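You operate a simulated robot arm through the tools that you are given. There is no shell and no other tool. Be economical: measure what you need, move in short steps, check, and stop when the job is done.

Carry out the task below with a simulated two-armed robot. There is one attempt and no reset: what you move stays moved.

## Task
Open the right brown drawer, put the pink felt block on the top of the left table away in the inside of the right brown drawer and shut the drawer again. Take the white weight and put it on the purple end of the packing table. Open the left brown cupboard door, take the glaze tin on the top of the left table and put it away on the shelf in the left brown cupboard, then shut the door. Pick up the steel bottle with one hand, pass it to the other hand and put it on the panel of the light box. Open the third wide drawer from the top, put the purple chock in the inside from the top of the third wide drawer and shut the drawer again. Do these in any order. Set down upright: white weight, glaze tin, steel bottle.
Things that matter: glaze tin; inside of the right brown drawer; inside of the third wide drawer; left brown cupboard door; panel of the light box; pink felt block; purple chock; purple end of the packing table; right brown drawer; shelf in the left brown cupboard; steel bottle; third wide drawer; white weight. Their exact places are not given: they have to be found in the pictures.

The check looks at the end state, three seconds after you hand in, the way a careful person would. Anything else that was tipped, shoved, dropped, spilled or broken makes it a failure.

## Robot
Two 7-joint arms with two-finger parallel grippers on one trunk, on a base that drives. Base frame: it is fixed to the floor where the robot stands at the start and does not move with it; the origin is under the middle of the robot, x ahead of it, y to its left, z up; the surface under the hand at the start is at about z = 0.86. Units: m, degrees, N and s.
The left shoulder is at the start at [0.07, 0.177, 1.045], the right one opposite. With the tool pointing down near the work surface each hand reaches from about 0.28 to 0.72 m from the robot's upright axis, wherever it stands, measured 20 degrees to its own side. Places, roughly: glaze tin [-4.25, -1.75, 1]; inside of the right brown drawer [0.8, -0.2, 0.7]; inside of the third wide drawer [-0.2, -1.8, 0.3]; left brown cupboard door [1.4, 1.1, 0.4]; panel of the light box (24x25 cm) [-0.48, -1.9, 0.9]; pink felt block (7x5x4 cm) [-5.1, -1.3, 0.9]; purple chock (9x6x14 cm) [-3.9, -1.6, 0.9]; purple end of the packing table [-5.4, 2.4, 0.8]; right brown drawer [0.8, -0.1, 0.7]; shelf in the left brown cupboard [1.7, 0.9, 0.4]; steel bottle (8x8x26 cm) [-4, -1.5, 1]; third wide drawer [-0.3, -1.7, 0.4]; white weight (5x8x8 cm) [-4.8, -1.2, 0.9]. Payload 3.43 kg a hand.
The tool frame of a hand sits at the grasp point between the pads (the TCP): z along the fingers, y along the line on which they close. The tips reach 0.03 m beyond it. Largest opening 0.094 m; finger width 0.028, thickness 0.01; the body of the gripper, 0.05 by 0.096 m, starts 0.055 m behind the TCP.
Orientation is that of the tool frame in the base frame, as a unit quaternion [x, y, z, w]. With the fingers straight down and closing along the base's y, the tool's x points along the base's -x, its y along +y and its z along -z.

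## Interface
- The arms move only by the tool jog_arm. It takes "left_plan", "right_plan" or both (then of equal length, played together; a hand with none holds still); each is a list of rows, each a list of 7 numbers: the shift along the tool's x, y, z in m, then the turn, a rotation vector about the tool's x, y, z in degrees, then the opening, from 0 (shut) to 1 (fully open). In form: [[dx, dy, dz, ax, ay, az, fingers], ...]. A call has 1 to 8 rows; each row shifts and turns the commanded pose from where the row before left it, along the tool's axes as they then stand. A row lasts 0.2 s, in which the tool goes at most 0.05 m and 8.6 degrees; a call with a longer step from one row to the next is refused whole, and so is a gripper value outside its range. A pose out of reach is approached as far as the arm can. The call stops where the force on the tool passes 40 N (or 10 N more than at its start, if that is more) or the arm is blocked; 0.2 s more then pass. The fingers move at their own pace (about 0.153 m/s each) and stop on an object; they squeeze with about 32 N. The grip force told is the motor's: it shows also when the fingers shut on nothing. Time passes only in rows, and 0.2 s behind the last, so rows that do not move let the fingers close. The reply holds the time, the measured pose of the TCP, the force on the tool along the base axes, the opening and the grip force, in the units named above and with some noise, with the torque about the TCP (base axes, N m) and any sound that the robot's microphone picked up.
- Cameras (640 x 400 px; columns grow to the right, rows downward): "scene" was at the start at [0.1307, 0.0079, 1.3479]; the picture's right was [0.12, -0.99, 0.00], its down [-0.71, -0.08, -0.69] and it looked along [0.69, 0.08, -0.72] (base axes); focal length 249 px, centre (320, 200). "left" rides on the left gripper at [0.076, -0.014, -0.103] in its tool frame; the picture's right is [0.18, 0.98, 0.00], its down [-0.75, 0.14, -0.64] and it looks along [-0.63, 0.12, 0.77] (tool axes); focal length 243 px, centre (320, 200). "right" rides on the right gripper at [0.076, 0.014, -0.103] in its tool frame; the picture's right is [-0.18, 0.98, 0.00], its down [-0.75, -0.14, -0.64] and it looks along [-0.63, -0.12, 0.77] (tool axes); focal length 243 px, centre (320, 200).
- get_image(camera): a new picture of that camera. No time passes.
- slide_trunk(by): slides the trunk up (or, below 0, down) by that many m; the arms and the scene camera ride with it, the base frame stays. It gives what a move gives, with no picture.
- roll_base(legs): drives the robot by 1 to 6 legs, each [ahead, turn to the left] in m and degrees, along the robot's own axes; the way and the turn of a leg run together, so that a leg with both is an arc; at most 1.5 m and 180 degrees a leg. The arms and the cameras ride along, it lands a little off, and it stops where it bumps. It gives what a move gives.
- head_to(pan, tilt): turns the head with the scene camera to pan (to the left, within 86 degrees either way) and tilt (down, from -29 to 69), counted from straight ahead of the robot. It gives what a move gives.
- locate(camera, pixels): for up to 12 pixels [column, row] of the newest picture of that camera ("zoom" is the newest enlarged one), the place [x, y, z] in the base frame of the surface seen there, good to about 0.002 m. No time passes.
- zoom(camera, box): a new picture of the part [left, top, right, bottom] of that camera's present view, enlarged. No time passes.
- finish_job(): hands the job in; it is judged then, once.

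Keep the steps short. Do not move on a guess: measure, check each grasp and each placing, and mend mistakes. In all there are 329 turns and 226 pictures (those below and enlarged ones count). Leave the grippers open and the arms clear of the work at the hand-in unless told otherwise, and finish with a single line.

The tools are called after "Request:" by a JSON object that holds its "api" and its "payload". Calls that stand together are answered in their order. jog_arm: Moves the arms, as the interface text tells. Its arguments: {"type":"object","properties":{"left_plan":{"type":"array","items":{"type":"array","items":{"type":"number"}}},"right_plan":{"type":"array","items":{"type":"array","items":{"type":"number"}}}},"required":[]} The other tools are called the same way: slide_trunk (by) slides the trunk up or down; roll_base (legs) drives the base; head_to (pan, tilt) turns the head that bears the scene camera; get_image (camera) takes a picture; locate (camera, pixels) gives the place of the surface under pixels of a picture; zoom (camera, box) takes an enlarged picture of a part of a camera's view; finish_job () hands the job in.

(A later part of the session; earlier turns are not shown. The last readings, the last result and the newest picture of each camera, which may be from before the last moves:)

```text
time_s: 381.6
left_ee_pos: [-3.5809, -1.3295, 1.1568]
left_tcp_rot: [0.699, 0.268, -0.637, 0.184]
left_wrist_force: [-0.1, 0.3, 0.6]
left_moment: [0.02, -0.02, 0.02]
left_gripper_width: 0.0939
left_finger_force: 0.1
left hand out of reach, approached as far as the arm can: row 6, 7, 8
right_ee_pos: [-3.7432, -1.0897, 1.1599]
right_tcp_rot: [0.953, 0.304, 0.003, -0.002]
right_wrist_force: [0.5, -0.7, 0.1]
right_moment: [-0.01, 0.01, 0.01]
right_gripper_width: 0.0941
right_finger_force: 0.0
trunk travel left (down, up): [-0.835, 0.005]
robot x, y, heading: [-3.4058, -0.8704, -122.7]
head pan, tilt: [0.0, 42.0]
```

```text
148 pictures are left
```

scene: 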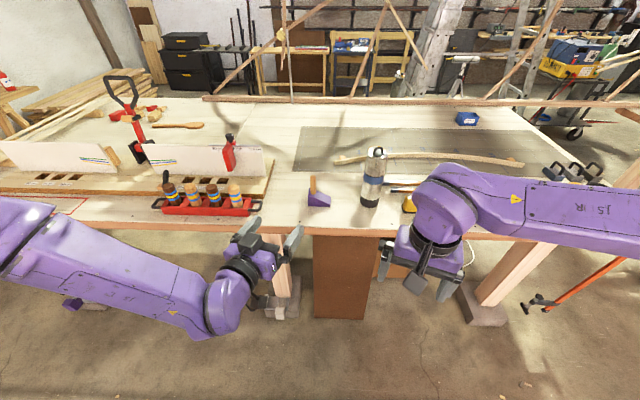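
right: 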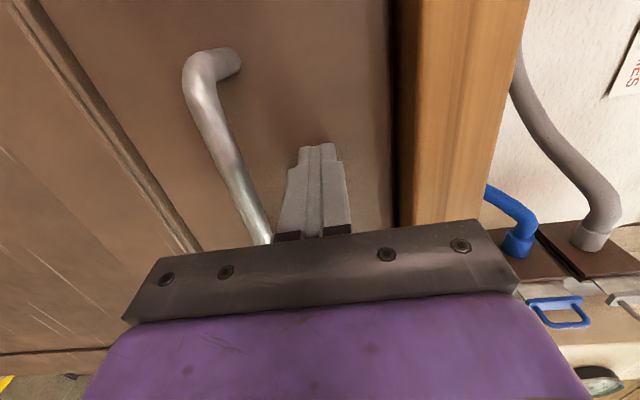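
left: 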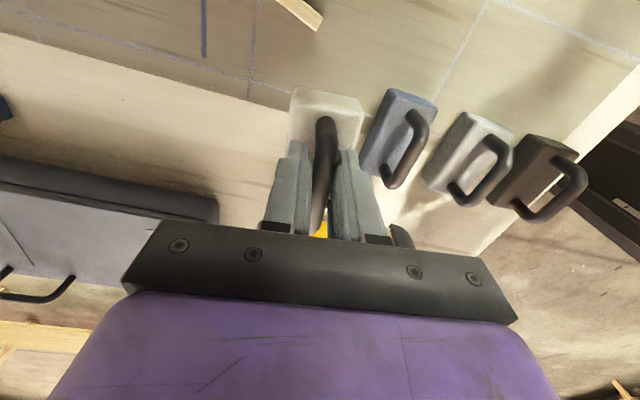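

Left hand is horizontal. Bottle (374,178), chock (317,195), tin hidden behind. Measure the bottle and chock.

Request:
{"api": "zoom", "payload": {"camera": "scene", "box": [290, 130, 430, 220]}}

Request:
{"api": "locate", "payload": {"camera": "zoom", "pixels": [[388, 85], [388, 120], [370, 185], [360, 300], [345, 185], [418, 185], [360, 330], [125, 230], [122, 290], [130, 310], [110, 240], [410, 330]]}}

```text
4.44 times, centred on (360, 175) of scene
```

zoom: 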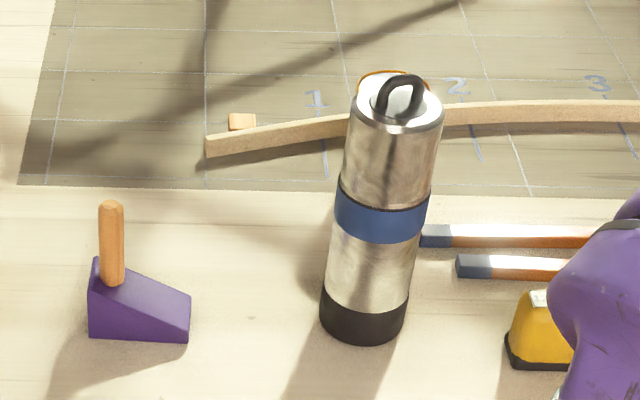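

```text
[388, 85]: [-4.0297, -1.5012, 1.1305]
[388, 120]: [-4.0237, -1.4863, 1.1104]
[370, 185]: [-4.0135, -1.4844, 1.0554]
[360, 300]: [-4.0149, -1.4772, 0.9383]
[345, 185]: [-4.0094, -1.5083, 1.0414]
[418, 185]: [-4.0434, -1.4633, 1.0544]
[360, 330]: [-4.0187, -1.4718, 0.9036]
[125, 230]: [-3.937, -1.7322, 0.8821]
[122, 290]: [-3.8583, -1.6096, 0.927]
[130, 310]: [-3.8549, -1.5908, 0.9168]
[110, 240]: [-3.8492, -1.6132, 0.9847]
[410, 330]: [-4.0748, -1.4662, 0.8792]
```

Bottle axis ≈(-4.035,-1.507), lid top z≈1.11, loop ≈1.135. Move the left hand aside, raise the right hand a little, drive 0.385 forward.

Request:
{"api": "jog_arm", "payload": {"left_plan": [[0, 0.03, -0.02, 0, -3.5, 0, 1], [0, 0.03, -0.02, 0, -3.5, 0, 1], [0, 0.03, -0.02, 0, 0, 0, 1], [0, 0.03, -0.02, 0, 0, 0, 1]], "right_plan": [[0, 0, -0.02, 0, 0, 0, 1], [0, 0, -0.02, 0, 0, 0, 1], [0, 0, -0.01, 0, 0, 0, 1], [0, 0, 0, 0, 0, 0, 1]]}}

Request:
{"api": "roll_base", "payload": {"legs": [[0.37, 0]]}}

Request:
{"api": "get_image", "payload": {"camera": "scene"}}

Request:
{"api": "get_image", "payload": {"camera": "right"}}

```text
time_s: 382.6
left_ee_pos: [-3.5859, -1.3136, 1.1835]
left_tcp_rot: [-0.658, -0.25, 0.683, -0.193]
left_wrist_force: [0.0, -0.6, 0.6]
left_moment: [-0.01, 0.01, 0.0]
left_gripper_width: 0.094
left_finger_force: 0.1
left hand out of reach, approached as far as the arm can: row 1, 2, 3, 4
right_ee_pos: [-3.7446, -1.0907, 1.212]
right_tcp_rot: [0.953, 0.304, 0.004, -0.002]
right_wrist_force: [0.1, -0.9, 0.0]
right_moment: [0.02, -0.02, -0.05]
right_gripper_width: 0.0941
right_finger_force: 0.1
trunk travel left (down, up): [-0.835, 0.005]
robot x, y, heading: [-3.4047, -0.8676, -122.9]
head pan, tilt: [0.0, 42.0]
```

```text
time_s: 385.0
left_ee_pos: [-3.7853, -1.6276, 1.1835]
left_tcp_rot: [-0.658, -0.251, 0.683, -0.195]
left_wrist_force: [0.6, 0.5, -0.1]
left_moment: [0.02, -0.01, -0.01]
left_gripper_width: 0.094
left_finger_force: 0.1
right_ee_pos: [-3.9435, -1.406, 1.2122]
right_tcp_rot: [0.952, 0.305, 0.002, -0.001]
right_wrist_force: [0.5, 0.3, -0.3]
right_moment: [-0.01, 0.02, 0.01]
right_gripper_width: 0.0942
right_finger_force: 0.0
trunk travel left (down, up): [-0.835, 0.005]
robot x, y, heading: [-3.5993, -1.1848, -122.7]
head pan, tilt: [0.0, 42.0]
```

```text
146 pictures are left
```

scene: 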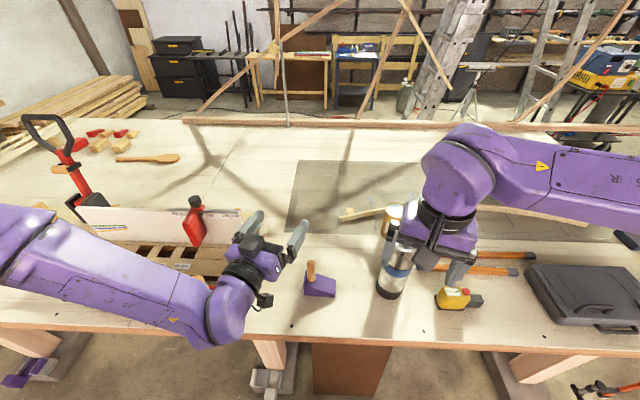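

```text
145 pictures are left
```

right: 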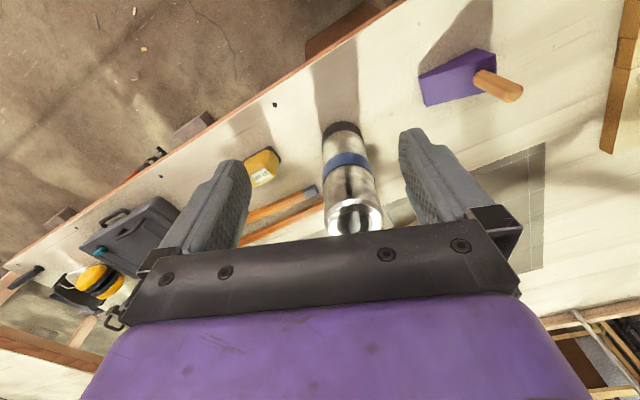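

Locate the bottle lid in both pictures.

Request:
{"api": "locate", "payload": {"camera": "right", "pixels": [[355, 218], [345, 205], [365, 205], [355, 190], [334, 215], [378, 210], [350, 160], [330, 165], [372, 165]]}}

Request:
{"api": "zoom", "payload": {"camera": "scene", "box": [350, 190, 450, 310]}}

```text
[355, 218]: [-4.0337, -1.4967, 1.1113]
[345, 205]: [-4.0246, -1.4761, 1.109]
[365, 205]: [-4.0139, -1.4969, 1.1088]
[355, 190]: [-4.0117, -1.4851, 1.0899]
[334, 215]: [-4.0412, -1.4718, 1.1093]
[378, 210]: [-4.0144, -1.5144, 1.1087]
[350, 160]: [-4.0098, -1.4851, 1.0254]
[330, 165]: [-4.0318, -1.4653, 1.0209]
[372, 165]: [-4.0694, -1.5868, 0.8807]
```

```text
3.33 times, centred on (400, 250) of scene
```

zoom: 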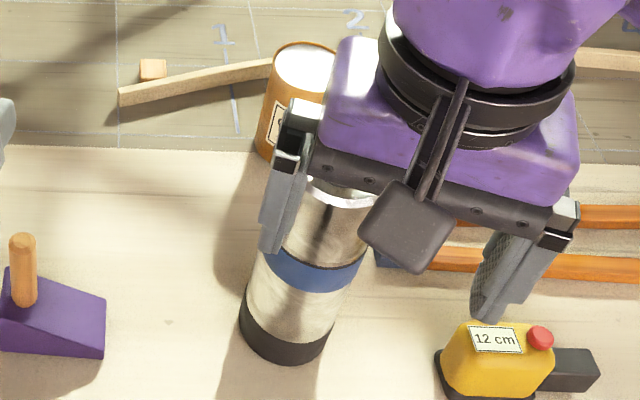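

Circle fit gives the bottle axis at (-4.049,-1.503), radius 0.040. Move the right hand over it.

Request:
{"api": "jog_arm", "payload": {"right_plan": [[-0.0356, 0.0044, 0, 0, 0, 0, 1], [-0.0356, 0.0044, 0, 0, 0, 0, 1], [-0.0356, 0.0044, 0, 0, 0, 0, 1], [-0.0356, 0.0044, 0, 0, 0, 0, 1], [0, 0, 0.02, 0, 0, 0, 1]]}}

Request:
{"api": "get_image", "payload": {"camera": "right"}}

Request:
{"api": "zoom", "payload": {"camera": "scene", "box": [330, 170, 450, 310]}}

```text
time_s: 386.2
left_ee_pos: [-3.7876, -1.6283, 1.1839]
left_tcp_rot: [-0.658, -0.251, 0.683, -0.194]
left_wrist_force: [-0.1, -0.1, 0.1]
left_moment: [-0.02, 0.03, 0.02]
left_gripper_width: 0.0941
left_finger_force: 0.0
right_ee_pos: [-4.0494, -1.5036, 1.1898]
right_tcp_rot: [0.952, 0.305, 0.004, -0.002]
right_wrist_force: [0.7, -0.4, -0.3]
right_moment: [0.02, -0.01, -0.01]
right_gripper_width: 0.094
right_finger_force: 0.1
trunk travel left (down, up): [-0.835, 0.005]
robot x, y, heading: [-3.6083, -1.1842, -122.6]
head pan, tilt: [0.0, 42.0]
```

```text
143 pictures are left
```

right: 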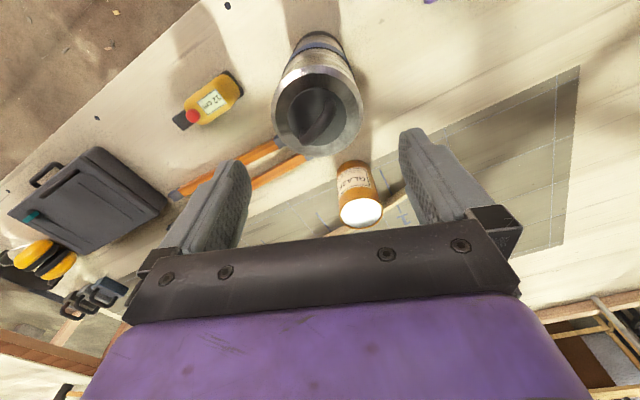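

```text
2.86 times, centred on (390, 240) of scene
```

zoom: 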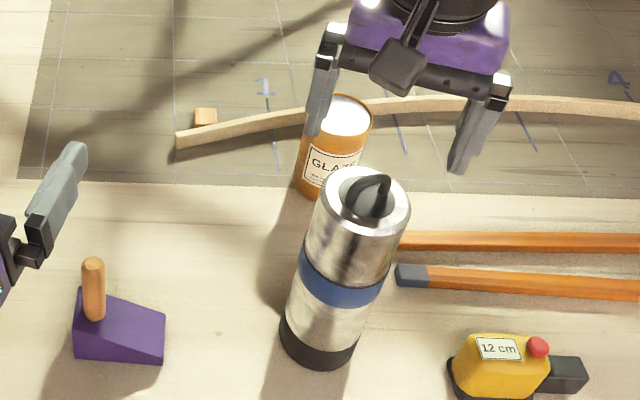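

Request:
{"api": "locate", "payload": {"camera": "right", "pixels": [[281, 118], [355, 112], [345, 80], [290, 85], [300, 146], [340, 143], [318, 152]]}}

```text
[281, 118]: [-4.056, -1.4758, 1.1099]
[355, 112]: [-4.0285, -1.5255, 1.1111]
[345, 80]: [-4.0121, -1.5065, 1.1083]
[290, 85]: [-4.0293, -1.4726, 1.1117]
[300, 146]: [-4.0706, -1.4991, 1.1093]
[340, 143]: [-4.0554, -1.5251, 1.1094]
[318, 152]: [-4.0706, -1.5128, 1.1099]
```

Lid centre is (-4.042,-1.501). Adjust 7 mm and descend to z≈1.087.

Request:
{"api": "jog_arm", "payload": {"right_plan": [[0.0075, 0.0022, 0.02, 0, 0, 0, 1], [0, 0, 0.03, 0, 0, 0, 1], [0, 0, 0.03, 0, 0, 0, 1], [0, 0, 0.02, 0, 0, 0, 1]]}}

Request:
{"api": "get_image", "payload": {"camera": "right"}}

Request:
{"api": "zoom", "payload": {"camera": "scene", "box": [330, 170, 450, 310]}}

```text
time_s: 387.2
left_ee_pos: [-3.7857, -1.6288, 1.1837]
left_tcp_rot: [-0.658, -0.252, 0.683, -0.195]
left_wrist_force: [0.6, 0.0, 0.2]
left_moment: [-0.01, 0.0, -0.03]
left_gripper_width: 0.0939
left_finger_force: 0.0
right_ee_pos: [-4.0424, -1.5005, 1.0926]
right_tcp_rot: [0.952, 0.305, 0.003, -0.001]
right_wrist_force: [0.2, 0.3, 0.2]
right_moment: [-0.01, -0.02, 0.01]
right_gripper_width: 0.0939
right_finger_force: 0.1
trunk travel left (down, up): [-0.835, 0.005]
robot x, y, heading: [-3.602, -1.1821, -122.3]
head pan, tilt: [0.0, 42.0]
```

```text
141 pictures are left
```

right: 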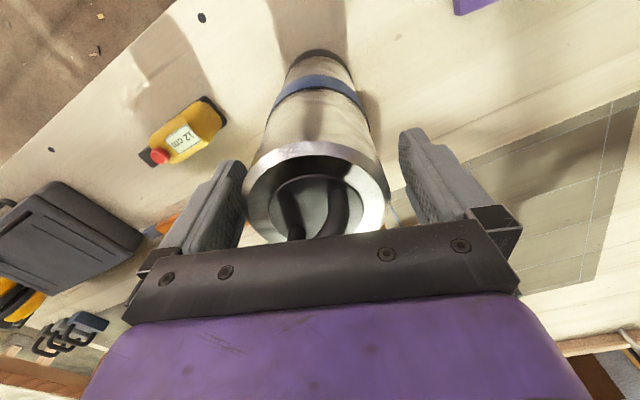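

```text
2.86 times, centred on (390, 240) of scene
```

zoom: 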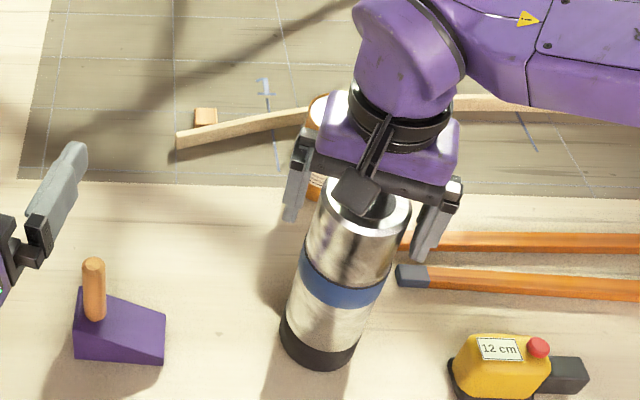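

Fingers straddle the lid. Lower 6 mm and close.

Request:
{"api": "jog_arm", "payload": {"right_plan": [[0, 0, 0.006, 0, 0, 0, 1], [0, 0, 0, 0, 0, 0, 0], [0, 0, 0, 0, 0, 0, 0], [0, 0, 0, 0, 0, 0, 0]]}}

Request:
{"api": "jog_arm", "payload": {"right_plan": [[0, 0, -0.01, 0, 0, 0, 0], [0, 0, -0.02, 0, 0, 0, 0], [0, 0, -0.02, 0, 0, 0, 0]]}}

Request:
{"api": "get_image", "payload": {"camera": "scene"}}

```text
time_s: 388.2
left_ee_pos: [-3.7863, -1.6292, 1.1829]
left_tcp_rot: [-0.658, -0.251, 0.682, -0.196]
left_wrist_force: [0.0, -0.4, -1.1]
left_moment: [-0.01, 0.0, -0.03]
left_gripper_width: 0.094
left_finger_force: 0.1
right_ee_pos: [-4.0419, -1.4978, 1.0854]
right_tcp_rot: [0.952, 0.306, 0.003, -0.001]
right_wrist_force: [-0.8, -1.0, 2.4]
right_moment: [-0.25, 0.03, -0.04]
right_gripper_width: 0.0743
right_finger_force: 32.3
trunk travel left (down, up): [-0.835, 0.005]
robot x, y, heading: [-3.6094, -1.1831, -122.7]
head pan, tilt: [0.0, 42.0]
```

```text
time_s: 389.0
left_ee_pos: [-3.7859, -1.6279, 1.1832]
left_tcp_rot: [-0.658, -0.252, 0.682, -0.195]
left_wrist_force: [0.1, 0.1, 0.4]
left_moment: [0.02, 0.01, 0.0]
left_gripper_width: 0.0937
left_finger_force: 0.0
right_ee_pos: [-4.0433, -1.4998, 1.1332]
right_tcp_rot: [0.952, 0.306, 0.004, -0.002]
right_wrist_force: [0.0, -0.7, -5.3]
right_moment: [0.0, 0.02, 0.0]
right_gripper_width: 0.0742
right_finger_force: 32.3
trunk travel left (down, up): [-0.835, 0.005]
robot x, y, heading: [-3.6027, -1.1832, -122.5]
head pan, tilt: [0.0, 42.0]
```

```text
139 pictures are left
```

scene: 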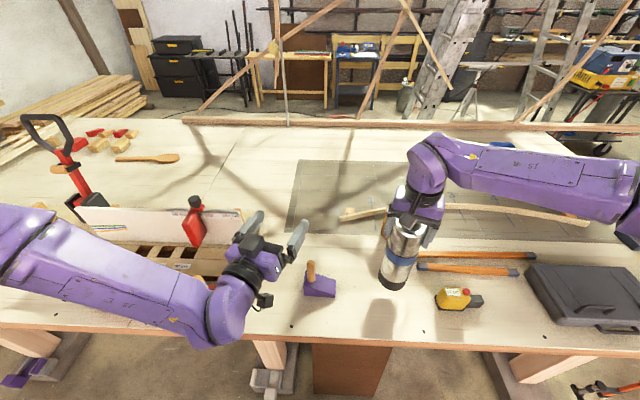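

Bottle lifted (0.5 kg, grip 0.074). Lift it higher, and lower the left hand to z≈1.07 for the hand-over.

Request:
{"api": "jog_arm", "payload": {"right_plan": [[0, 0, -0.02, 0, 0, 0, 0], [0, 0, -0.02, 0, 0, 0, 0], [0, 0, -0.02, 0, 0, 0, 0]], "left_plan": [[0.035, 0, 0, 0, 0, 0, 1], [0.035, 0, 0, 0, 0, 0, 1], [0.035, 0, 0, 0, 0, 0, 1]]}}

Request:
{"api": "get_image", "payload": {"camera": "left"}}

```text
time_s: 389.8
left_ee_pos: [-3.8121, -1.5966, 1.0979]
left_tcp_rot: [-0.659, -0.252, 0.68, -0.197]
left_wrist_force: [0.2, -0.6, 0.3]
left_moment: [0.0, 0.0, -0.01]
left_gripper_width: 0.0942
left_finger_force: 0.1
left hand out of reach, approached as far as the arm can: row 1, 2, 3
right_ee_pos: [-4.0423, -1.5013, 1.1915]
right_tcp_rot: [0.952, 0.306, 0.004, -0.002]
right_wrist_force: [0.0, -0.4, -6.1]
right_moment: [0.03, -0.03, 0.02]
right_gripper_width: 0.0743
right_finger_force: 32.2
trunk travel left (down, up): [-0.835, 0.005]
robot x, y, heading: [-3.6071, -1.186, -122.4]
head pan, tilt: [0.0, 42.0]
```

```text
138 pictures are left
```

left: 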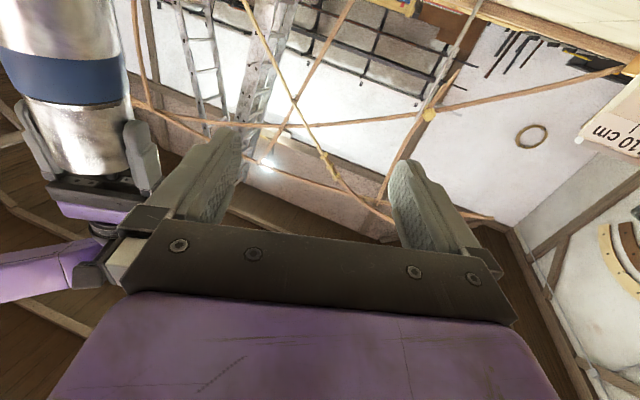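

Back the base 0.3 so that the hand-over happens clear of the table, then swing the bottle toward the left hand's jaws.

Request:
{"api": "roll_base", "payload": {"legs": [[-0.3, 0]]}}

```text
time_s: 391.8
left_ee_pos: [-3.6527, -1.3399, 1.098]
left_tcp_rot: [-0.661, -0.248, 0.681, -0.192]
left_wrist_force: [-0.3, 0.3, 0.5]
left_moment: [0.02, 0.05, 0.02]
left_gripper_width: 0.0941
left_finger_force: 0.1
right_ee_pos: [-3.8826, -1.2442, 1.1904]
right_tcp_rot: [0.954, 0.301, 0.004, -0.002]
right_wrist_force: [-0.3, 0.4, -6.0]
right_moment: [0.02, -0.02, -0.02]
right_gripper_width: 0.074
right_finger_force: 32.2
trunk travel left (down, up): [-0.835, 0.005]
robot x, y, heading: [-3.44, -0.9309, -123.2]
head pan, tilt: [0.0, 42.0]
```

Request:
{"api": "jog_arm", "payload": {"right_plan": [[-0.0013, 0.0427, 0, 0, 0, 0, 0], [-0.0013, 0.0427, 0, 0, 0, 0, 0], [-0.0013, 0.0427, 0, 0, 0, 0, 0], [-0.0013, 0.0427, 0, 0, 0, 0, 0], [-0.0013, 0.0427, 0, 0, 0, 0, 0]]}}

Request:
{"api": "get_image", "payload": {"camera": "left"}}

Request:
{"api": "get_image", "payload": {"camera": "scene"}}

```text
time_s: 393.0
left_ee_pos: [-3.6505, -1.3409, 1.0965]
left_tcp_rot: [-0.661, -0.249, 0.682, -0.192]
left_wrist_force: [-0.7, -0.9, -0.2]
left_moment: [-0.02, 0.0, -0.02]
left_gripper_width: 0.0942
left_finger_force: 0.1
right_ee_pos: [-3.76, -1.4276, 1.1918]
right_tcp_rot: [0.954, 0.301, 0.004, -0.004]
right_wrist_force: [0.0, 0.3, -5.9]
right_moment: [0.04, 0.01, 0.0]
right_gripper_width: 0.0743
right_finger_force: 32.0
trunk travel left (down, up): [-0.835, 0.005]
robot x, y, heading: [-3.4389, -0.9267, -123.4]
head pan, tilt: [0.0, 42.0]
```

```text
137 pictures are left
```

left: 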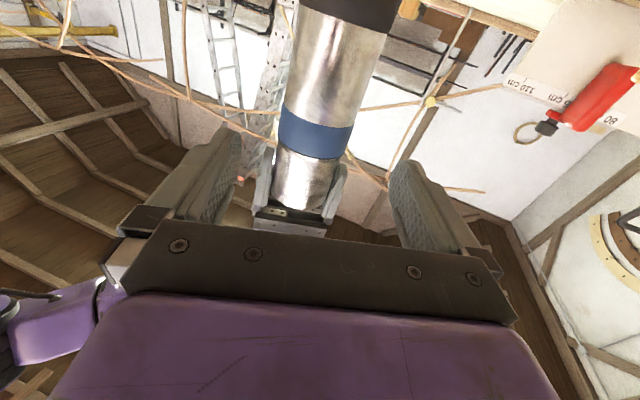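

```text
136 pictures are left
```

scene: 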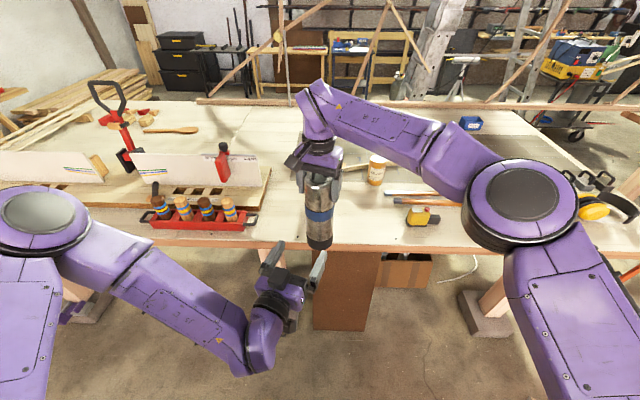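

The bottle stands right in front of the open left jaws. Bring it in 14 cm.

Request:
{"api": "jog_arm", "payload": {"right_plan": [[0.035, -0.002, 0, 0, 0, 0, 0], [0.035, -0.002, 0, 0, 0, 0, 0], [0.035, -0.002, 0, 0, 0, 0, 0], [0.03, -0.002, 0, 0, 0, 0, 0]]}}

Request:
{"api": "get_image", "payload": {"camera": "left"}}

Request:
{"api": "zoom", "payload": {"camera": "scene", "box": [220, 140, 380, 340]}}

```text
time_s: 394.0
left_ee_pos: [-3.6517, -1.3396, 1.0987]
left_tcp_rot: [-0.66, -0.249, 0.682, -0.194]
left_wrist_force: [0.6, -0.1, -0.7]
left_moment: [0.01, 0.0, 0.03]
left_gripper_width: 0.094
left_finger_force: 0.1
right_ee_pos: [-3.6555, -1.3409, 1.1942]
right_tcp_rot: [0.954, 0.299, 0.003, 0.0]
right_wrist_force: [0.6, 0.9, -5.3]
right_moment: [-0.04, 0.0, -0.01]
right_gripper_width: 0.0742
right_finger_force: 31.9
trunk travel left (down, up): [-0.835, 0.005]
robot x, y, heading: [-3.4407, -0.9281, -123.4]
head pan, tilt: [0.0, 42.0]
```

```text
135 pictures are left
```

left: 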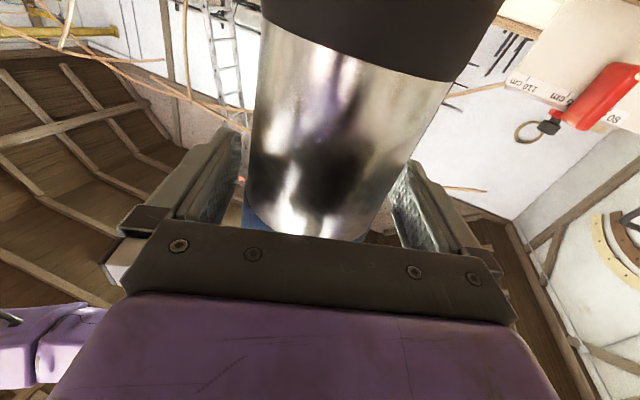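

```text
2.00 times, centred on (300, 240) of scene
```

zoom: 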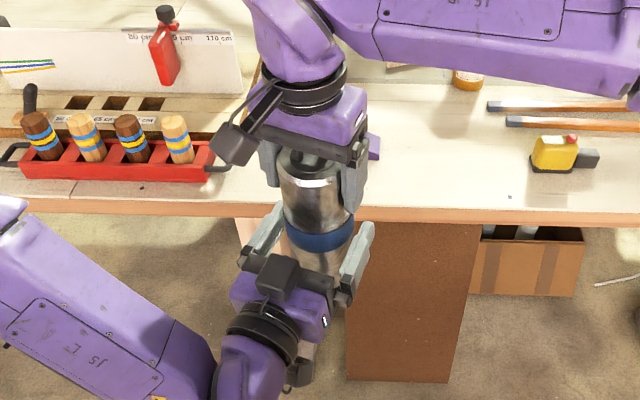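

Bottle is in the left jaws. Close left; verify.

Request:
{"api": "jog_arm", "payload": {"left_plan": [[0, 0, 0, 0, 0, 0, 0], [0, 0, 0, 0, 0, 0, 0], [0, 0, 0, 0, 0, 0, 0]]}}

```text
time_s: 394.8
left_ee_pos: [-3.6525, -1.3386, 1.0974]
left_tcp_rot: [-0.661, -0.248, 0.682, -0.192]
left_wrist_force: [-9.9, 9.1, 0.0]
left_moment: [-0.75, -0.63, -0.18]
left_gripper_width: 0.0779
left_finger_force: 32.4
right_ee_pos: [-3.6557, -1.3414, 1.1931]
right_tcp_rot: [0.954, 0.301, 0.004, 0.0]
right_wrist_force: [9.3, -8.7, -3.2]
right_moment: [-0.08, -0.31, 0.09]
right_gripper_width: 0.0743
right_finger_force: 31.9
trunk travel left (down, up): [-0.835, 0.005]
robot x, y, heading: [-3.442, -0.9311, -123.4]
head pan, tilt: [0.0, 42.0]
```

Left holds (0.078). Open the right hand and rise off the lid.

Request:
{"api": "jog_arm", "payload": {"right_plan": [[0, 0, 0, 0, 0, 0, 1], [0, 0, 0, 0, 0, 0, 1], [0, 0, -0.03, 0, 0, 0, 1], [0, 0, -0.03, 0, 0, 0, 1], [0, 0, -0.02, 0, 0, 0, 1]]}}

Request:
{"api": "get_image", "payload": {"camera": "scene"}}

```text
time_s: 396.0
left_ee_pos: [-3.6516, -1.3392, 1.0974]
left_tcp_rot: [-0.661, -0.249, 0.681, -0.194]
left_wrist_force: [0.5, -0.2, 0.2]
left_moment: [0.04, -0.03, 0.04]
left_gripper_width: 0.076
left_finger_force: 31.8
right_ee_pos: [-3.6568, -1.3404, 1.273]
right_tcp_rot: [0.954, 0.301, 0.003, -0.003]
right_wrist_force: [-1.1, -0.5, 0.5]
right_moment: [-0.01, 0.01, -0.03]
right_gripper_width: 0.0938
right_finger_force: 0.0
trunk travel left (down, up): [-0.835, 0.005]
robot x, y, heading: [-3.4378, -0.9295, -123.2]
head pan, tilt: [0.0, 42.0]
```

```text
133 pictures are left
```

scene: 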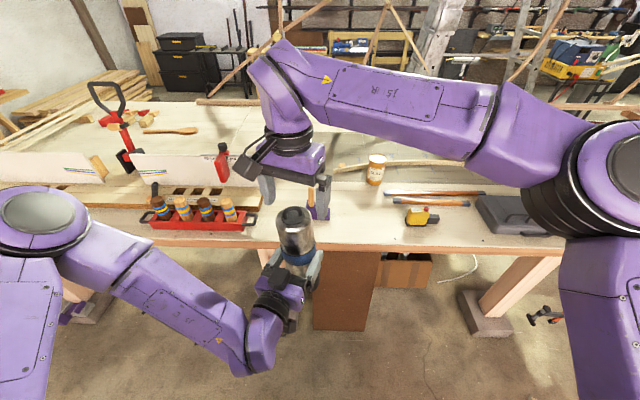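

Verify that the bottle hangs in the left hand.

Request:
{"api": "zoom", "payload": {"camera": "scene", "box": [220, 130, 380, 330]}}

Request:
{"api": "jog_arm", "payload": {"right_plan": [[0, 0, 0, 0, 0, 0, 1], [0, -0.04, 0, 0, 0, 0, 1], [0, -0.04, 0, 0, 0, 0, 1], [0, -0.04, 0, 0, 0, 0, 1]]}}

```text
2.00 times, centred on (300, 230) of scene
```

zoom: 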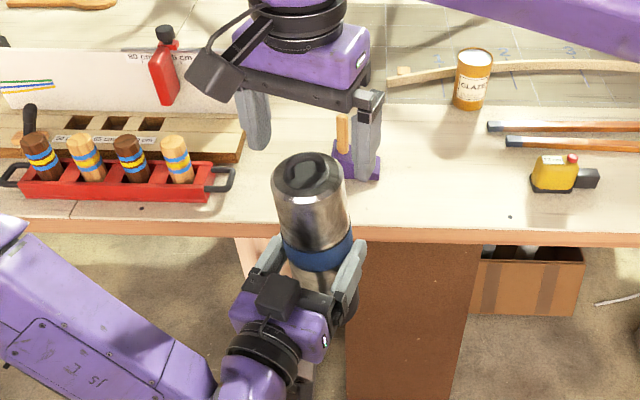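

```text
time_s: 397.0
left_ee_pos: [-3.6524, -1.338, 1.0987]
left_tcp_rot: [-0.661, -0.249, 0.682, -0.193]
left_wrist_force: [-0.9, 0.4, 0.6]
left_moment: [0.04, -0.04, 0.05]
left_gripper_width: 0.0757
left_finger_force: 32.6
right_ee_pos: [-3.7239, -1.2401, 1.2713]
right_tcp_rot: [0.954, 0.3, 0.003, -0.002]
right_wrist_force: [-0.1, -0.5, 1.0]
right_moment: [-0.04, 0.0, 0.0]
right_gripper_width: 0.0941
right_finger_force: 0.0
trunk travel left (down, up): [-0.835, 0.005]
robot x, y, heading: [-3.4384, -0.9273, -123.1]
head pan, tilt: [0.0, 42.0]
```

Request:
{"api": "zoom", "payload": {"camera": "scene", "box": [220, 130, 380, 330]}}

Request:
{"api": "get_image", "payload": {"camera": "left"}}

```text
2.00 times, centred on (300, 230) of scene
```

zoom: 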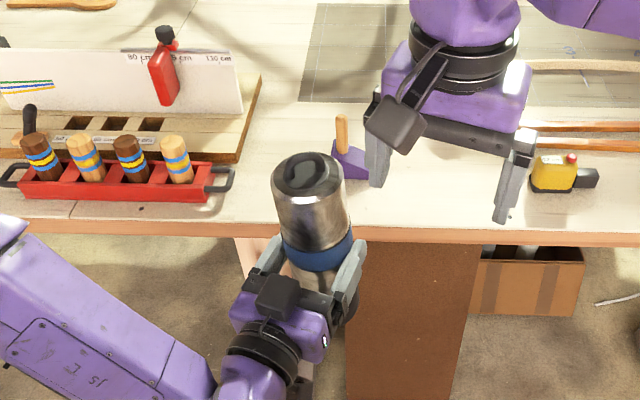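

```text
130 pictures are left
```

left: 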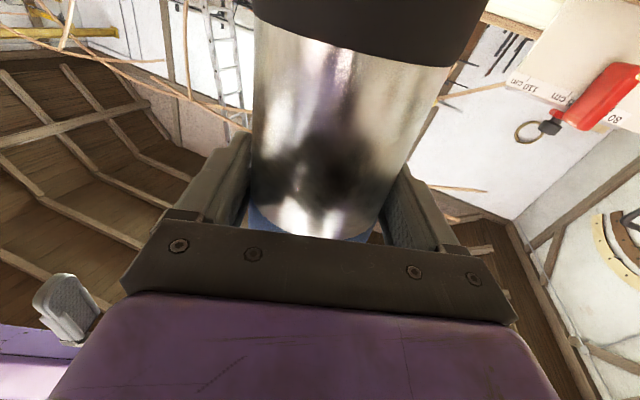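

Bottle is secure in the left hand. Raise it 8 cm, then shift the base to bring the chock before the right hand.

Request:
{"api": "locate", "payload": {"camera": "scene", "pixels": [[155, 185], [183, 200], [228, 203], [250, 220], [150, 222], [311, 205], [320, 215]]}}

Request:
{"api": "jog_arm", "payload": {"left_plan": [[-0.02, 0, 0, 0, 0, 0, 0], [-0.02, 0, 0, 0, 0, 0, 0], [-0.02, 0, 0, 0, 0, 0, 0], [-0.02, 0, 0, 0, 0, 0, 0]]}}

```text
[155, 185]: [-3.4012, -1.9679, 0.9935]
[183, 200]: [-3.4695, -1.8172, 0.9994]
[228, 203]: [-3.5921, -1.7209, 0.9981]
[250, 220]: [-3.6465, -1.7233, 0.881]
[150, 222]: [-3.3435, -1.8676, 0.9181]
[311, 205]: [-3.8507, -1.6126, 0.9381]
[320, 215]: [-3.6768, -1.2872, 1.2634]
```

```text
time_s: 398.0
left_ee_pos: [-3.6471, -1.3434, 1.178]
left_tcp_rot: [-0.66, -0.249, 0.682, -0.194]
left_wrist_force: [0.2, -0.2, -6.4]
left_moment: [0.03, -0.02, 0.02]
left_gripper_width: 0.0754
left_finger_force: 32.4
right_ee_pos: [-3.7233, -1.2409, 1.2711]
right_tcp_rot: [0.954, 0.301, 0.003, -0.002]
right_wrist_force: [0.3, 0.1, -0.3]
right_moment: [0.03, 0.02, 0.02]
right_gripper_width: 0.0942
right_finger_force: 0.0
trunk travel left (down, up): [-0.835, 0.005]
robot x, y, heading: [-3.4372, -0.9301, -123.5]
head pan, tilt: [0.0, 42.0]
```

Request:
{"api": "roll_base", "payload": {"legs": [[0, 53], [0.34, 0], [0, -55]]}}

Request:
{"api": "get_image", "payload": {"camera": "scene"}}

Request:
{"api": "get_image", "payload": {"camera": "right"}}

```text
time_s: 405.2
left_ee_pos: [-3.5403, -1.6651, 1.1774]
left_tcp_rot: [-0.664, -0.24, 0.684, -0.183]
left_wrist_force: [0.2, 0.7, -6.5]
left_moment: [0.02, -0.04, 0.0]
left_gripper_width: 0.0753
left_finger_force: 32.0
right_ee_pos: [-3.6117, -1.5601, 1.2708]
right_tcp_rot: [0.958, 0.287, 0.003, -0.002]
right_wrist_force: [0.9, 0.0, 0.0]
right_moment: [0.01, -0.04, 0.01]
right_gripper_width: 0.0939
right_finger_force: 0.0
trunk travel left (down, up): [-0.835, 0.005]
robot x, y, heading: [-3.3227, -1.2563, -125.0]
head pan, tilt: [0.0, 42.0]
```

```text
129 pictures are left
```

scene: 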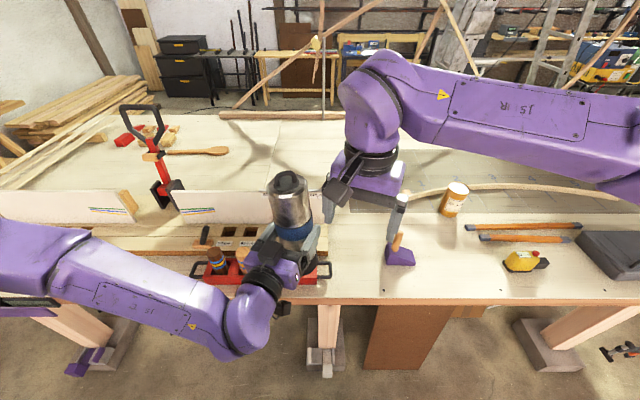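

```text
128 pictures are left
```

right: 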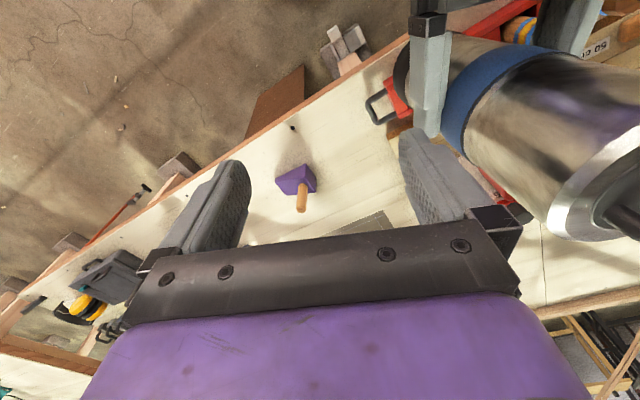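

Move the right hand over the chock's peg and look.

Request:
{"api": "jog_arm", "payload": {"right_plan": [[-0.038, -0.0145, -0.005, 0, 0, 0, 1], [-0.038, -0.0145, 0, 0, 0, 0, 1], [-0.038, -0.0145, 0.02, 0, 0, 0, 1], [-0.038, -0.0145, 0.03, 0, 0, 0, 1], [-0.038, -0.0145, 0.03, 0, 0, 0, 1], [-0.038, -0.0145, 0.03, 0, 0, 0, 1], [0, 0, 0.04, 0, 0, 0, 1]]}}

Request:
{"api": "get_image", "payload": {"camera": "right"}}

```text
refused: row 4 steps farther than a row can; nothing moved
```

```text
127 pictures are left
```

right: 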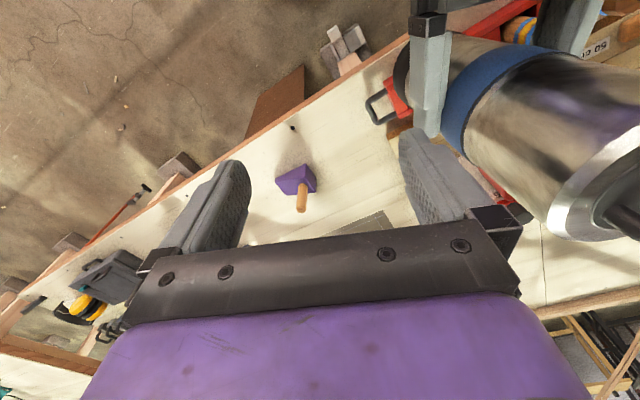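

Request:
{"api": "jog_arm", "payload": {"right_plan": [[-0.038, -0.0145, -0.005, 0, 0, 0, 1], [-0.038, -0.0145, 0, 0, 0, 0, 1], [-0.038, -0.0145, 0.02, 0, 0, 0, 1], [-0.038, -0.0145, 0.02, 0, 0, 0, 1], [-0.038, -0.0145, 0.02, 0, 0, 0, 1], [-0.038, -0.0145, 0.02, 0, 0, 0, 1], [0, 0, 0.04, 0, 0, 0, 1], [0, 0, 0.04, 0, 0, 0, 1]]}}

Request:
{"api": "get_image", "payload": {"camera": "right"}}

Request:
{"api": "get_image", "payload": {"camera": "scene"}}

```text
time_s: 407.0
left_ee_pos: [-3.5405, -1.6646, 1.1773]
left_tcp_rot: [-0.664, -0.24, 0.684, -0.184]
left_wrist_force: [-0.1, 0.3, -6.5]
left_moment: [0.03, -0.04, -0.01]
left_gripper_width: 0.0752
left_finger_force: 31.8
right_ee_pos: [-3.8492, -1.6121, 1.1169]
right_tcp_rot: [0.958, 0.286, 0.003, -0.001]
right_wrist_force: [-0.8, -0.3, 0.1]
right_moment: [0.03, -0.04, 0.01]
right_gripper_width: 0.094
right_finger_force: 0.1
trunk travel left (down, up): [-0.835, 0.005]
robot x, y, heading: [-3.3197, -1.2548, -124.9]
head pan, tilt: [0.0, 42.0]
```

```text
126 pictures are left
```

right: 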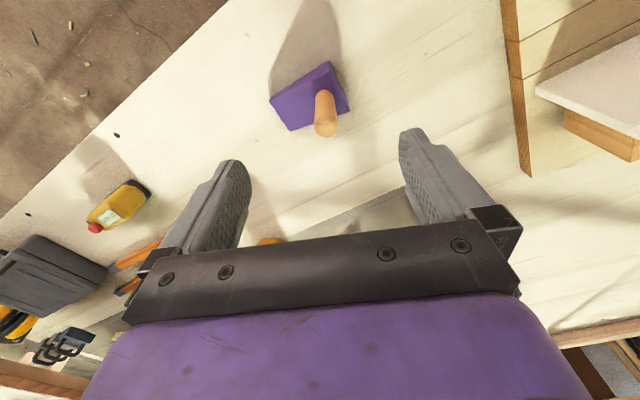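

```text
125 pictures are left
```

scene: 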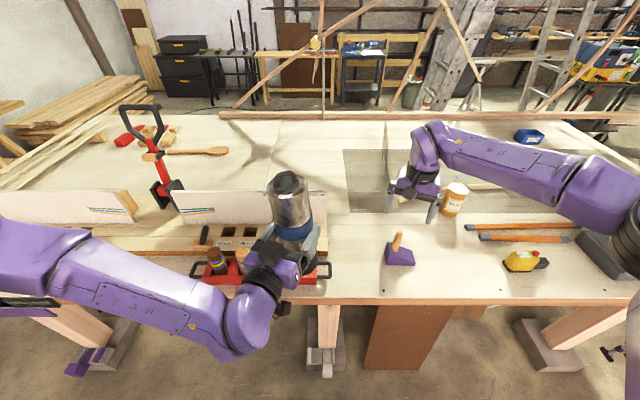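

Request:
{"api": "zoom", "payload": {"camera": "right", "box": [250, 40, 380, 150]}}

Request:
{"api": "locate", "payload": {"camera": "right", "pixels": [[324, 95], [327, 128], [327, 115], [275, 103], [330, 66], [345, 105], [288, 128], [300, 95], [310, 115]]}}

```text
3.64 times, centred on (315, 95) of right
```

zoom: 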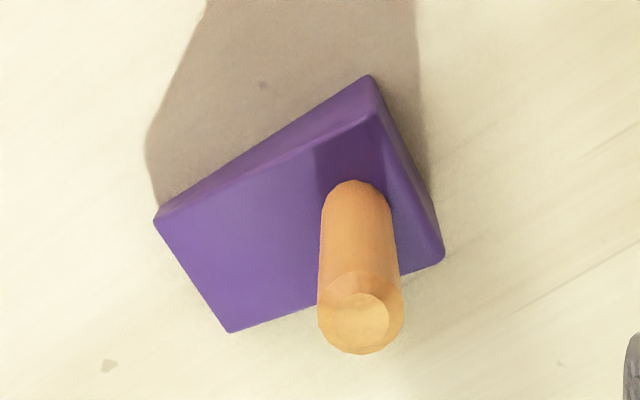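

```text
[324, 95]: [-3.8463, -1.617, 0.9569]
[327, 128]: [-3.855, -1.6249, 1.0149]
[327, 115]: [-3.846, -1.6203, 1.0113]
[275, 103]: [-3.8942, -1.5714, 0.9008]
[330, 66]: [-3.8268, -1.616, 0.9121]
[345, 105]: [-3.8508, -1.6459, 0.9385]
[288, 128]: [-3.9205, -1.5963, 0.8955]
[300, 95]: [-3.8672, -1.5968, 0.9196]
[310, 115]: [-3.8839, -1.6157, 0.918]
```

The table top here is z≈0.88; peg axis (-3.855,-1.624), top 1.015; wedge's long axis at 145°. Turn the hand 22° and descend on the peg.

Request:
{"api": "jog_arm", "payload": {"right_plan": [[0, 0, 0, 0, 0, -7.3, 0.6], [0, 0, 0, 0, 0, -7.3, 0.6], [0, 0, 0, 0, 0, -7.3, 0.6], [-0.0131, 0.002, 0, 0, 0, 0, 0.6], [0, 0, 0.04, 0, 0, 0, 0.6], [0, 0, 0.04, 0, 0, 0, 0.6]]}}

Request:
{"api": "get_image", "payload": {"camera": "right"}}

```text
time_s: 408.4
left_ee_pos: [-3.5403, -1.6656, 1.1772]
left_tcp_rot: [-0.665, -0.239, 0.684, -0.183]
left_wrist_force: [-0.2, 0.1, -6.5]
left_moment: [0.05, -0.03, 0.03]
left_gripper_width: 0.0754
left_finger_force: 32.1
right_ee_pos: [-3.8494, -1.611, 1.0323]
right_tcp_rot: [0.901, 0.434, 0.004, 0.0]
right_wrist_force: [0.1, -0.1, 0.3]
right_moment: [0.0, 0.01, 0.04]
right_gripper_width: 0.0563
right_finger_force: 0.1
right hand out of reach, approached as far as the arm can: row 3, 4
trunk travel left (down, up): [-0.835, 0.005]
robot x, y, heading: [-3.3207, -1.2574, -125.0]
head pan, tilt: [0.0, 42.0]
```

```text
123 pictures are left
```

right: 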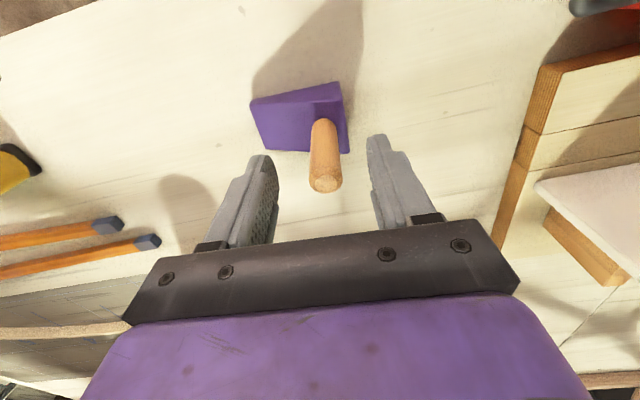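

Request:
{"api": "locate", "payload": {"camera": "right", "pixels": [[325, 184], [326, 150], [325, 130], [315, 165], [337, 165]]}}

```text
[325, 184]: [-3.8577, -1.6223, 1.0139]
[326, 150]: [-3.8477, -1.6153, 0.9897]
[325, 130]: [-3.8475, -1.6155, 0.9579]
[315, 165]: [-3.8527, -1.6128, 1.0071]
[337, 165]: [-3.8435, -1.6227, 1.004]
```

Request:
{"api": "jog_arm", "payload": {"right_plan": [[-0.0115, 0.0033, 0.01, 0, 0, 0, 0.6], [0, 0, 0.03, 0, 0, 0, 0.6], [0, 0, 0.014, 0, 0, 0, 0.6], [0, 0, 0, 0, 0, 0, 0], [0, 0, 0, 0, 0, 0, 0], [0, 0, 0, 0, 0, 0, 0]]}}

Request:
{"api": "get_image", "payload": {"camera": "right"}}

```text
time_s: 409.8
left_ee_pos: [-3.5403, -1.6646, 1.1772]
left_tcp_rot: [-0.664, -0.239, 0.684, -0.183]
left_wrist_force: [-0.4, 0.2, -5.3]
left_moment: [0.05, -0.04, 0.05]
left_gripper_width: 0.0753
left_finger_force: 32.0
right_ee_pos: [-3.8526, -1.6206, 0.9793]
right_tcp_rot: [0.901, 0.435, 0.004, -0.002]
right_wrist_force: [-0.3, 0.2, -0.8]
right_moment: [-0.04, -0.07, -0.04]
right_gripper_width: 0.0215
right_finger_force: 32.1
trunk travel left (down, up): [-0.835, 0.005]
robot x, y, heading: [-3.3219, -1.2602, -125.1]
head pan, tilt: [0.0, 42.0]
```

```text
122 pictures are left
```

right: 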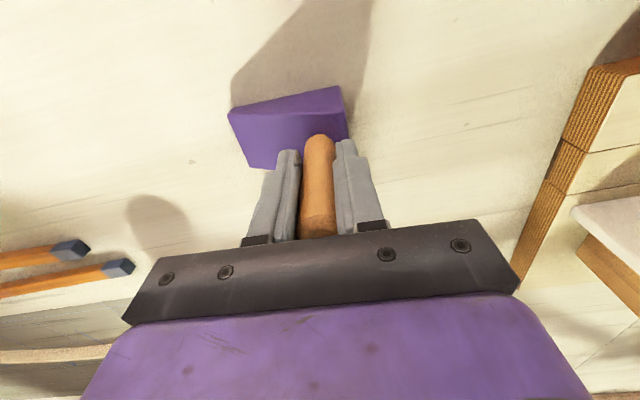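

Peg gripped. Lift it 16 cm and back away from the table.

Request:
{"api": "jog_arm", "payload": {"right_plan": [[0, 0, -0.02, 0, 0, 0, 0], [0, 0, -0.035, 0, 0, 0, 0], [0, 0, -0.035, 0, 0, 0, 0], [0, 0, -0.035, 0, 0, 0, 0], [0, 0, -0.035, 0, 0, 0, 0]]}}

Request:
{"api": "get_image", "payload": {"camera": "scene"}}

Request:
{"api": "roll_base", "payload": {"legs": [[-0.5, 0]]}}

```text
time_s: 411.0
left_ee_pos: [-3.5397, -1.6662, 1.1779]
left_tcp_rot: [-0.665, -0.238, 0.684, -0.182]
left_wrist_force: [0.3, 0.4, -7.1]
left_moment: [0.05, -0.06, 0.0]
left_gripper_width: 0.075
left_finger_force: 32.2
right_ee_pos: [-3.8511, -1.6186, 1.105]
right_tcp_rot: [0.901, 0.434, 0.003, -0.002]
right_wrist_force: [0.3, -0.6, -1.8]
right_moment: [0.0, 0.01, -0.02]
right_gripper_width: 0.0214
right_finger_force: 31.7
right hand out of reach, approached as far as the arm can: row 5
trunk travel left (down, up): [-0.835, 0.005]
robot x, y, heading: [-3.3204, -1.2554, -125.1]
head pan, tilt: [0.0, 42.0]
```

```text
121 pictures are left
```

scene: 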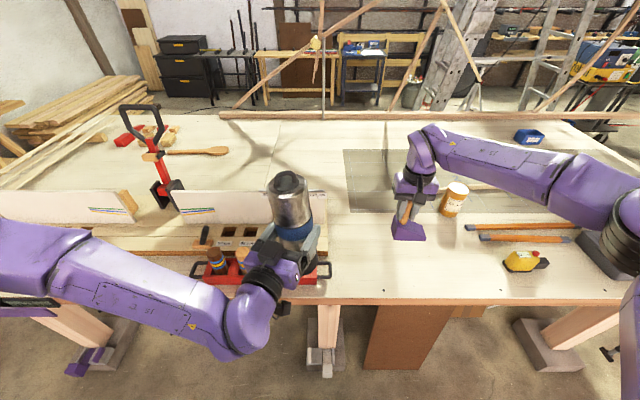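

```text
time_s: 413.9
left_ee_pos: [-3.2483, -1.2507, 1.1779]
left_tcp_rot: [-0.664, -0.241, 0.683, -0.185]
left_wrist_force: [-0.8, 0.0, -6.7]
left_moment: [0.05, -0.04, -0.05]
left_gripper_width: 0.075
left_finger_force: 31.4
right_ee_pos: [-3.5613, -1.2052, 1.1035]
right_tcp_rot: [0.899, 0.437, 0.005, -0.001]
right_wrist_force: [-0.9, -1.0, -1.6]
right_moment: [-0.01, -0.07, 0.01]
right_gripper_width: 0.0213
right_finger_force: 32.0
trunk travel left (down, up): [-0.835, 0.005]
robot x, y, heading: [-3.0283, -0.8353, -124.9]
head pan, tilt: [0.0, 42.0]
```

Drive to the wide-drawer cabinet (around the centre table), ending squarely before the open drawer.

Request:
{"api": "roll_base", "payload": {"legs": [[0, 90], [1.4, 0], [0, 90], [1.17, 0], [0, -90]]}}

Request:
{"api": "head_to", "payload": {"pan": -15, "tilt": 50}}

Request:
{"api": "get_image", "payload": {"camera": "scene"}}

```text
time_s: 437.7
left_ee_pos: [-0.8337, -1.0768, 1.1771]
left_tcp_rot: [0.336, 0.621, -0.388, 0.592]
left_wrist_force: [0.4, 0.3, -6.0]
left_moment: [0.06, 0.05, 0.02]
left_gripper_width: 0.0745
left_finger_force: 32.0
right_ee_pos: [-0.9135, -1.3804, 1.1037]
right_tcp_rot: [0.382, 0.924, 0.001, -0.003]
right_wrist_force: [0.8, 0.0, -1.4]
right_moment: [0.03, 0.01, 0.0]
right_gripper_width: 0.0216
right_finger_force: 32.4
trunk travel left (down, up): [-0.835, 0.005]
robot x, y, heading: [-1.2137, -0.8111, -41.3]
head pan, tilt: [0.0, 42.0]
```

```text
time_s: 438.5
left_ee_pos: [-0.8332, -1.0769, 1.1772]
left_tcp_rot: [0.336, 0.621, -0.387, 0.593]
left_wrist_force: [-0.8, -0.1, -6.0]
left_moment: [0.07, 0.07, -0.07]
left_gripper_width: 0.0744
left_finger_force: 31.8
right_ee_pos: [-0.9139, -1.3811, 1.1046]
right_tcp_rot: [0.382, 0.924, 0.002, -0.003]
right_wrist_force: [-1.0, -0.4, -2.3]
right_moment: [0.03, -0.02, -0.04]
right_gripper_width: 0.0214
right_finger_force: 31.8
trunk travel left (down, up): [-0.835, 0.005]
robot x, y, heading: [-1.2145, -0.8115, -41.4]
head pan, tilt: [-15.0, 50.0]
```

```text
120 pictures are left
```

scene: 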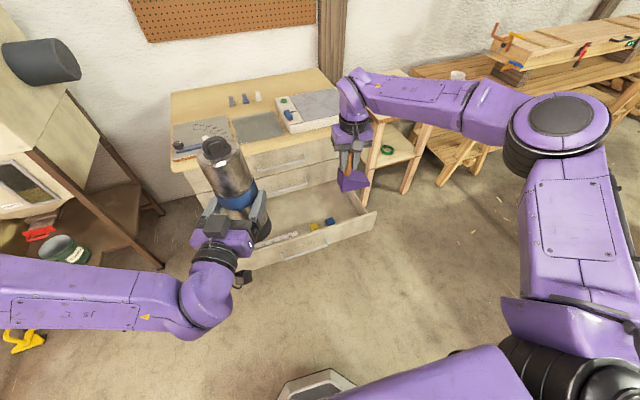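

Check the drawer's contents and interior.

Request:
{"api": "zoom", "payload": {"camera": "scene", "box": [230, 150, 390, 280]}}

Request:
{"api": "locate", "payload": {"camera": "scene", "pixels": [[330, 221], [314, 227], [295, 236], [280, 238], [345, 205], [300, 210], [280, 220], [375, 212], [245, 255], [320, 195], [265, 245]]}}

```text
3.08 times, centred on (310, 215) of scene
```

zoom: 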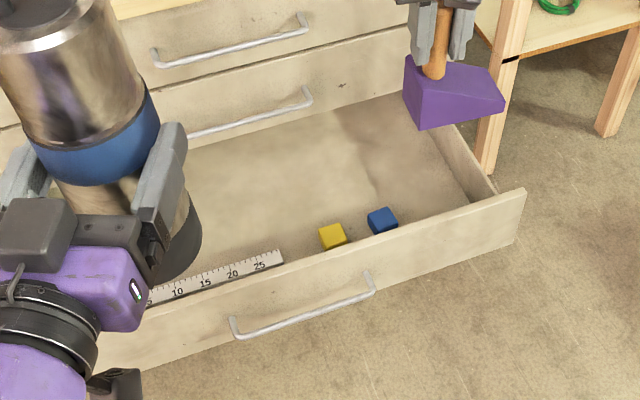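

```text
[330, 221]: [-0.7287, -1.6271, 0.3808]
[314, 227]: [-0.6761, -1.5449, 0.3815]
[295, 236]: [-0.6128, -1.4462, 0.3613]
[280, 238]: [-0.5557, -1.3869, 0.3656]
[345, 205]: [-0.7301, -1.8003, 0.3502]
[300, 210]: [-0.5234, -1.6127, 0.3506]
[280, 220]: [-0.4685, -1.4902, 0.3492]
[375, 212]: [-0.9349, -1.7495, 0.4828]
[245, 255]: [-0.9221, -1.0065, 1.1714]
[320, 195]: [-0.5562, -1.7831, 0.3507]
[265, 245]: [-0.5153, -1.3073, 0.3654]
```

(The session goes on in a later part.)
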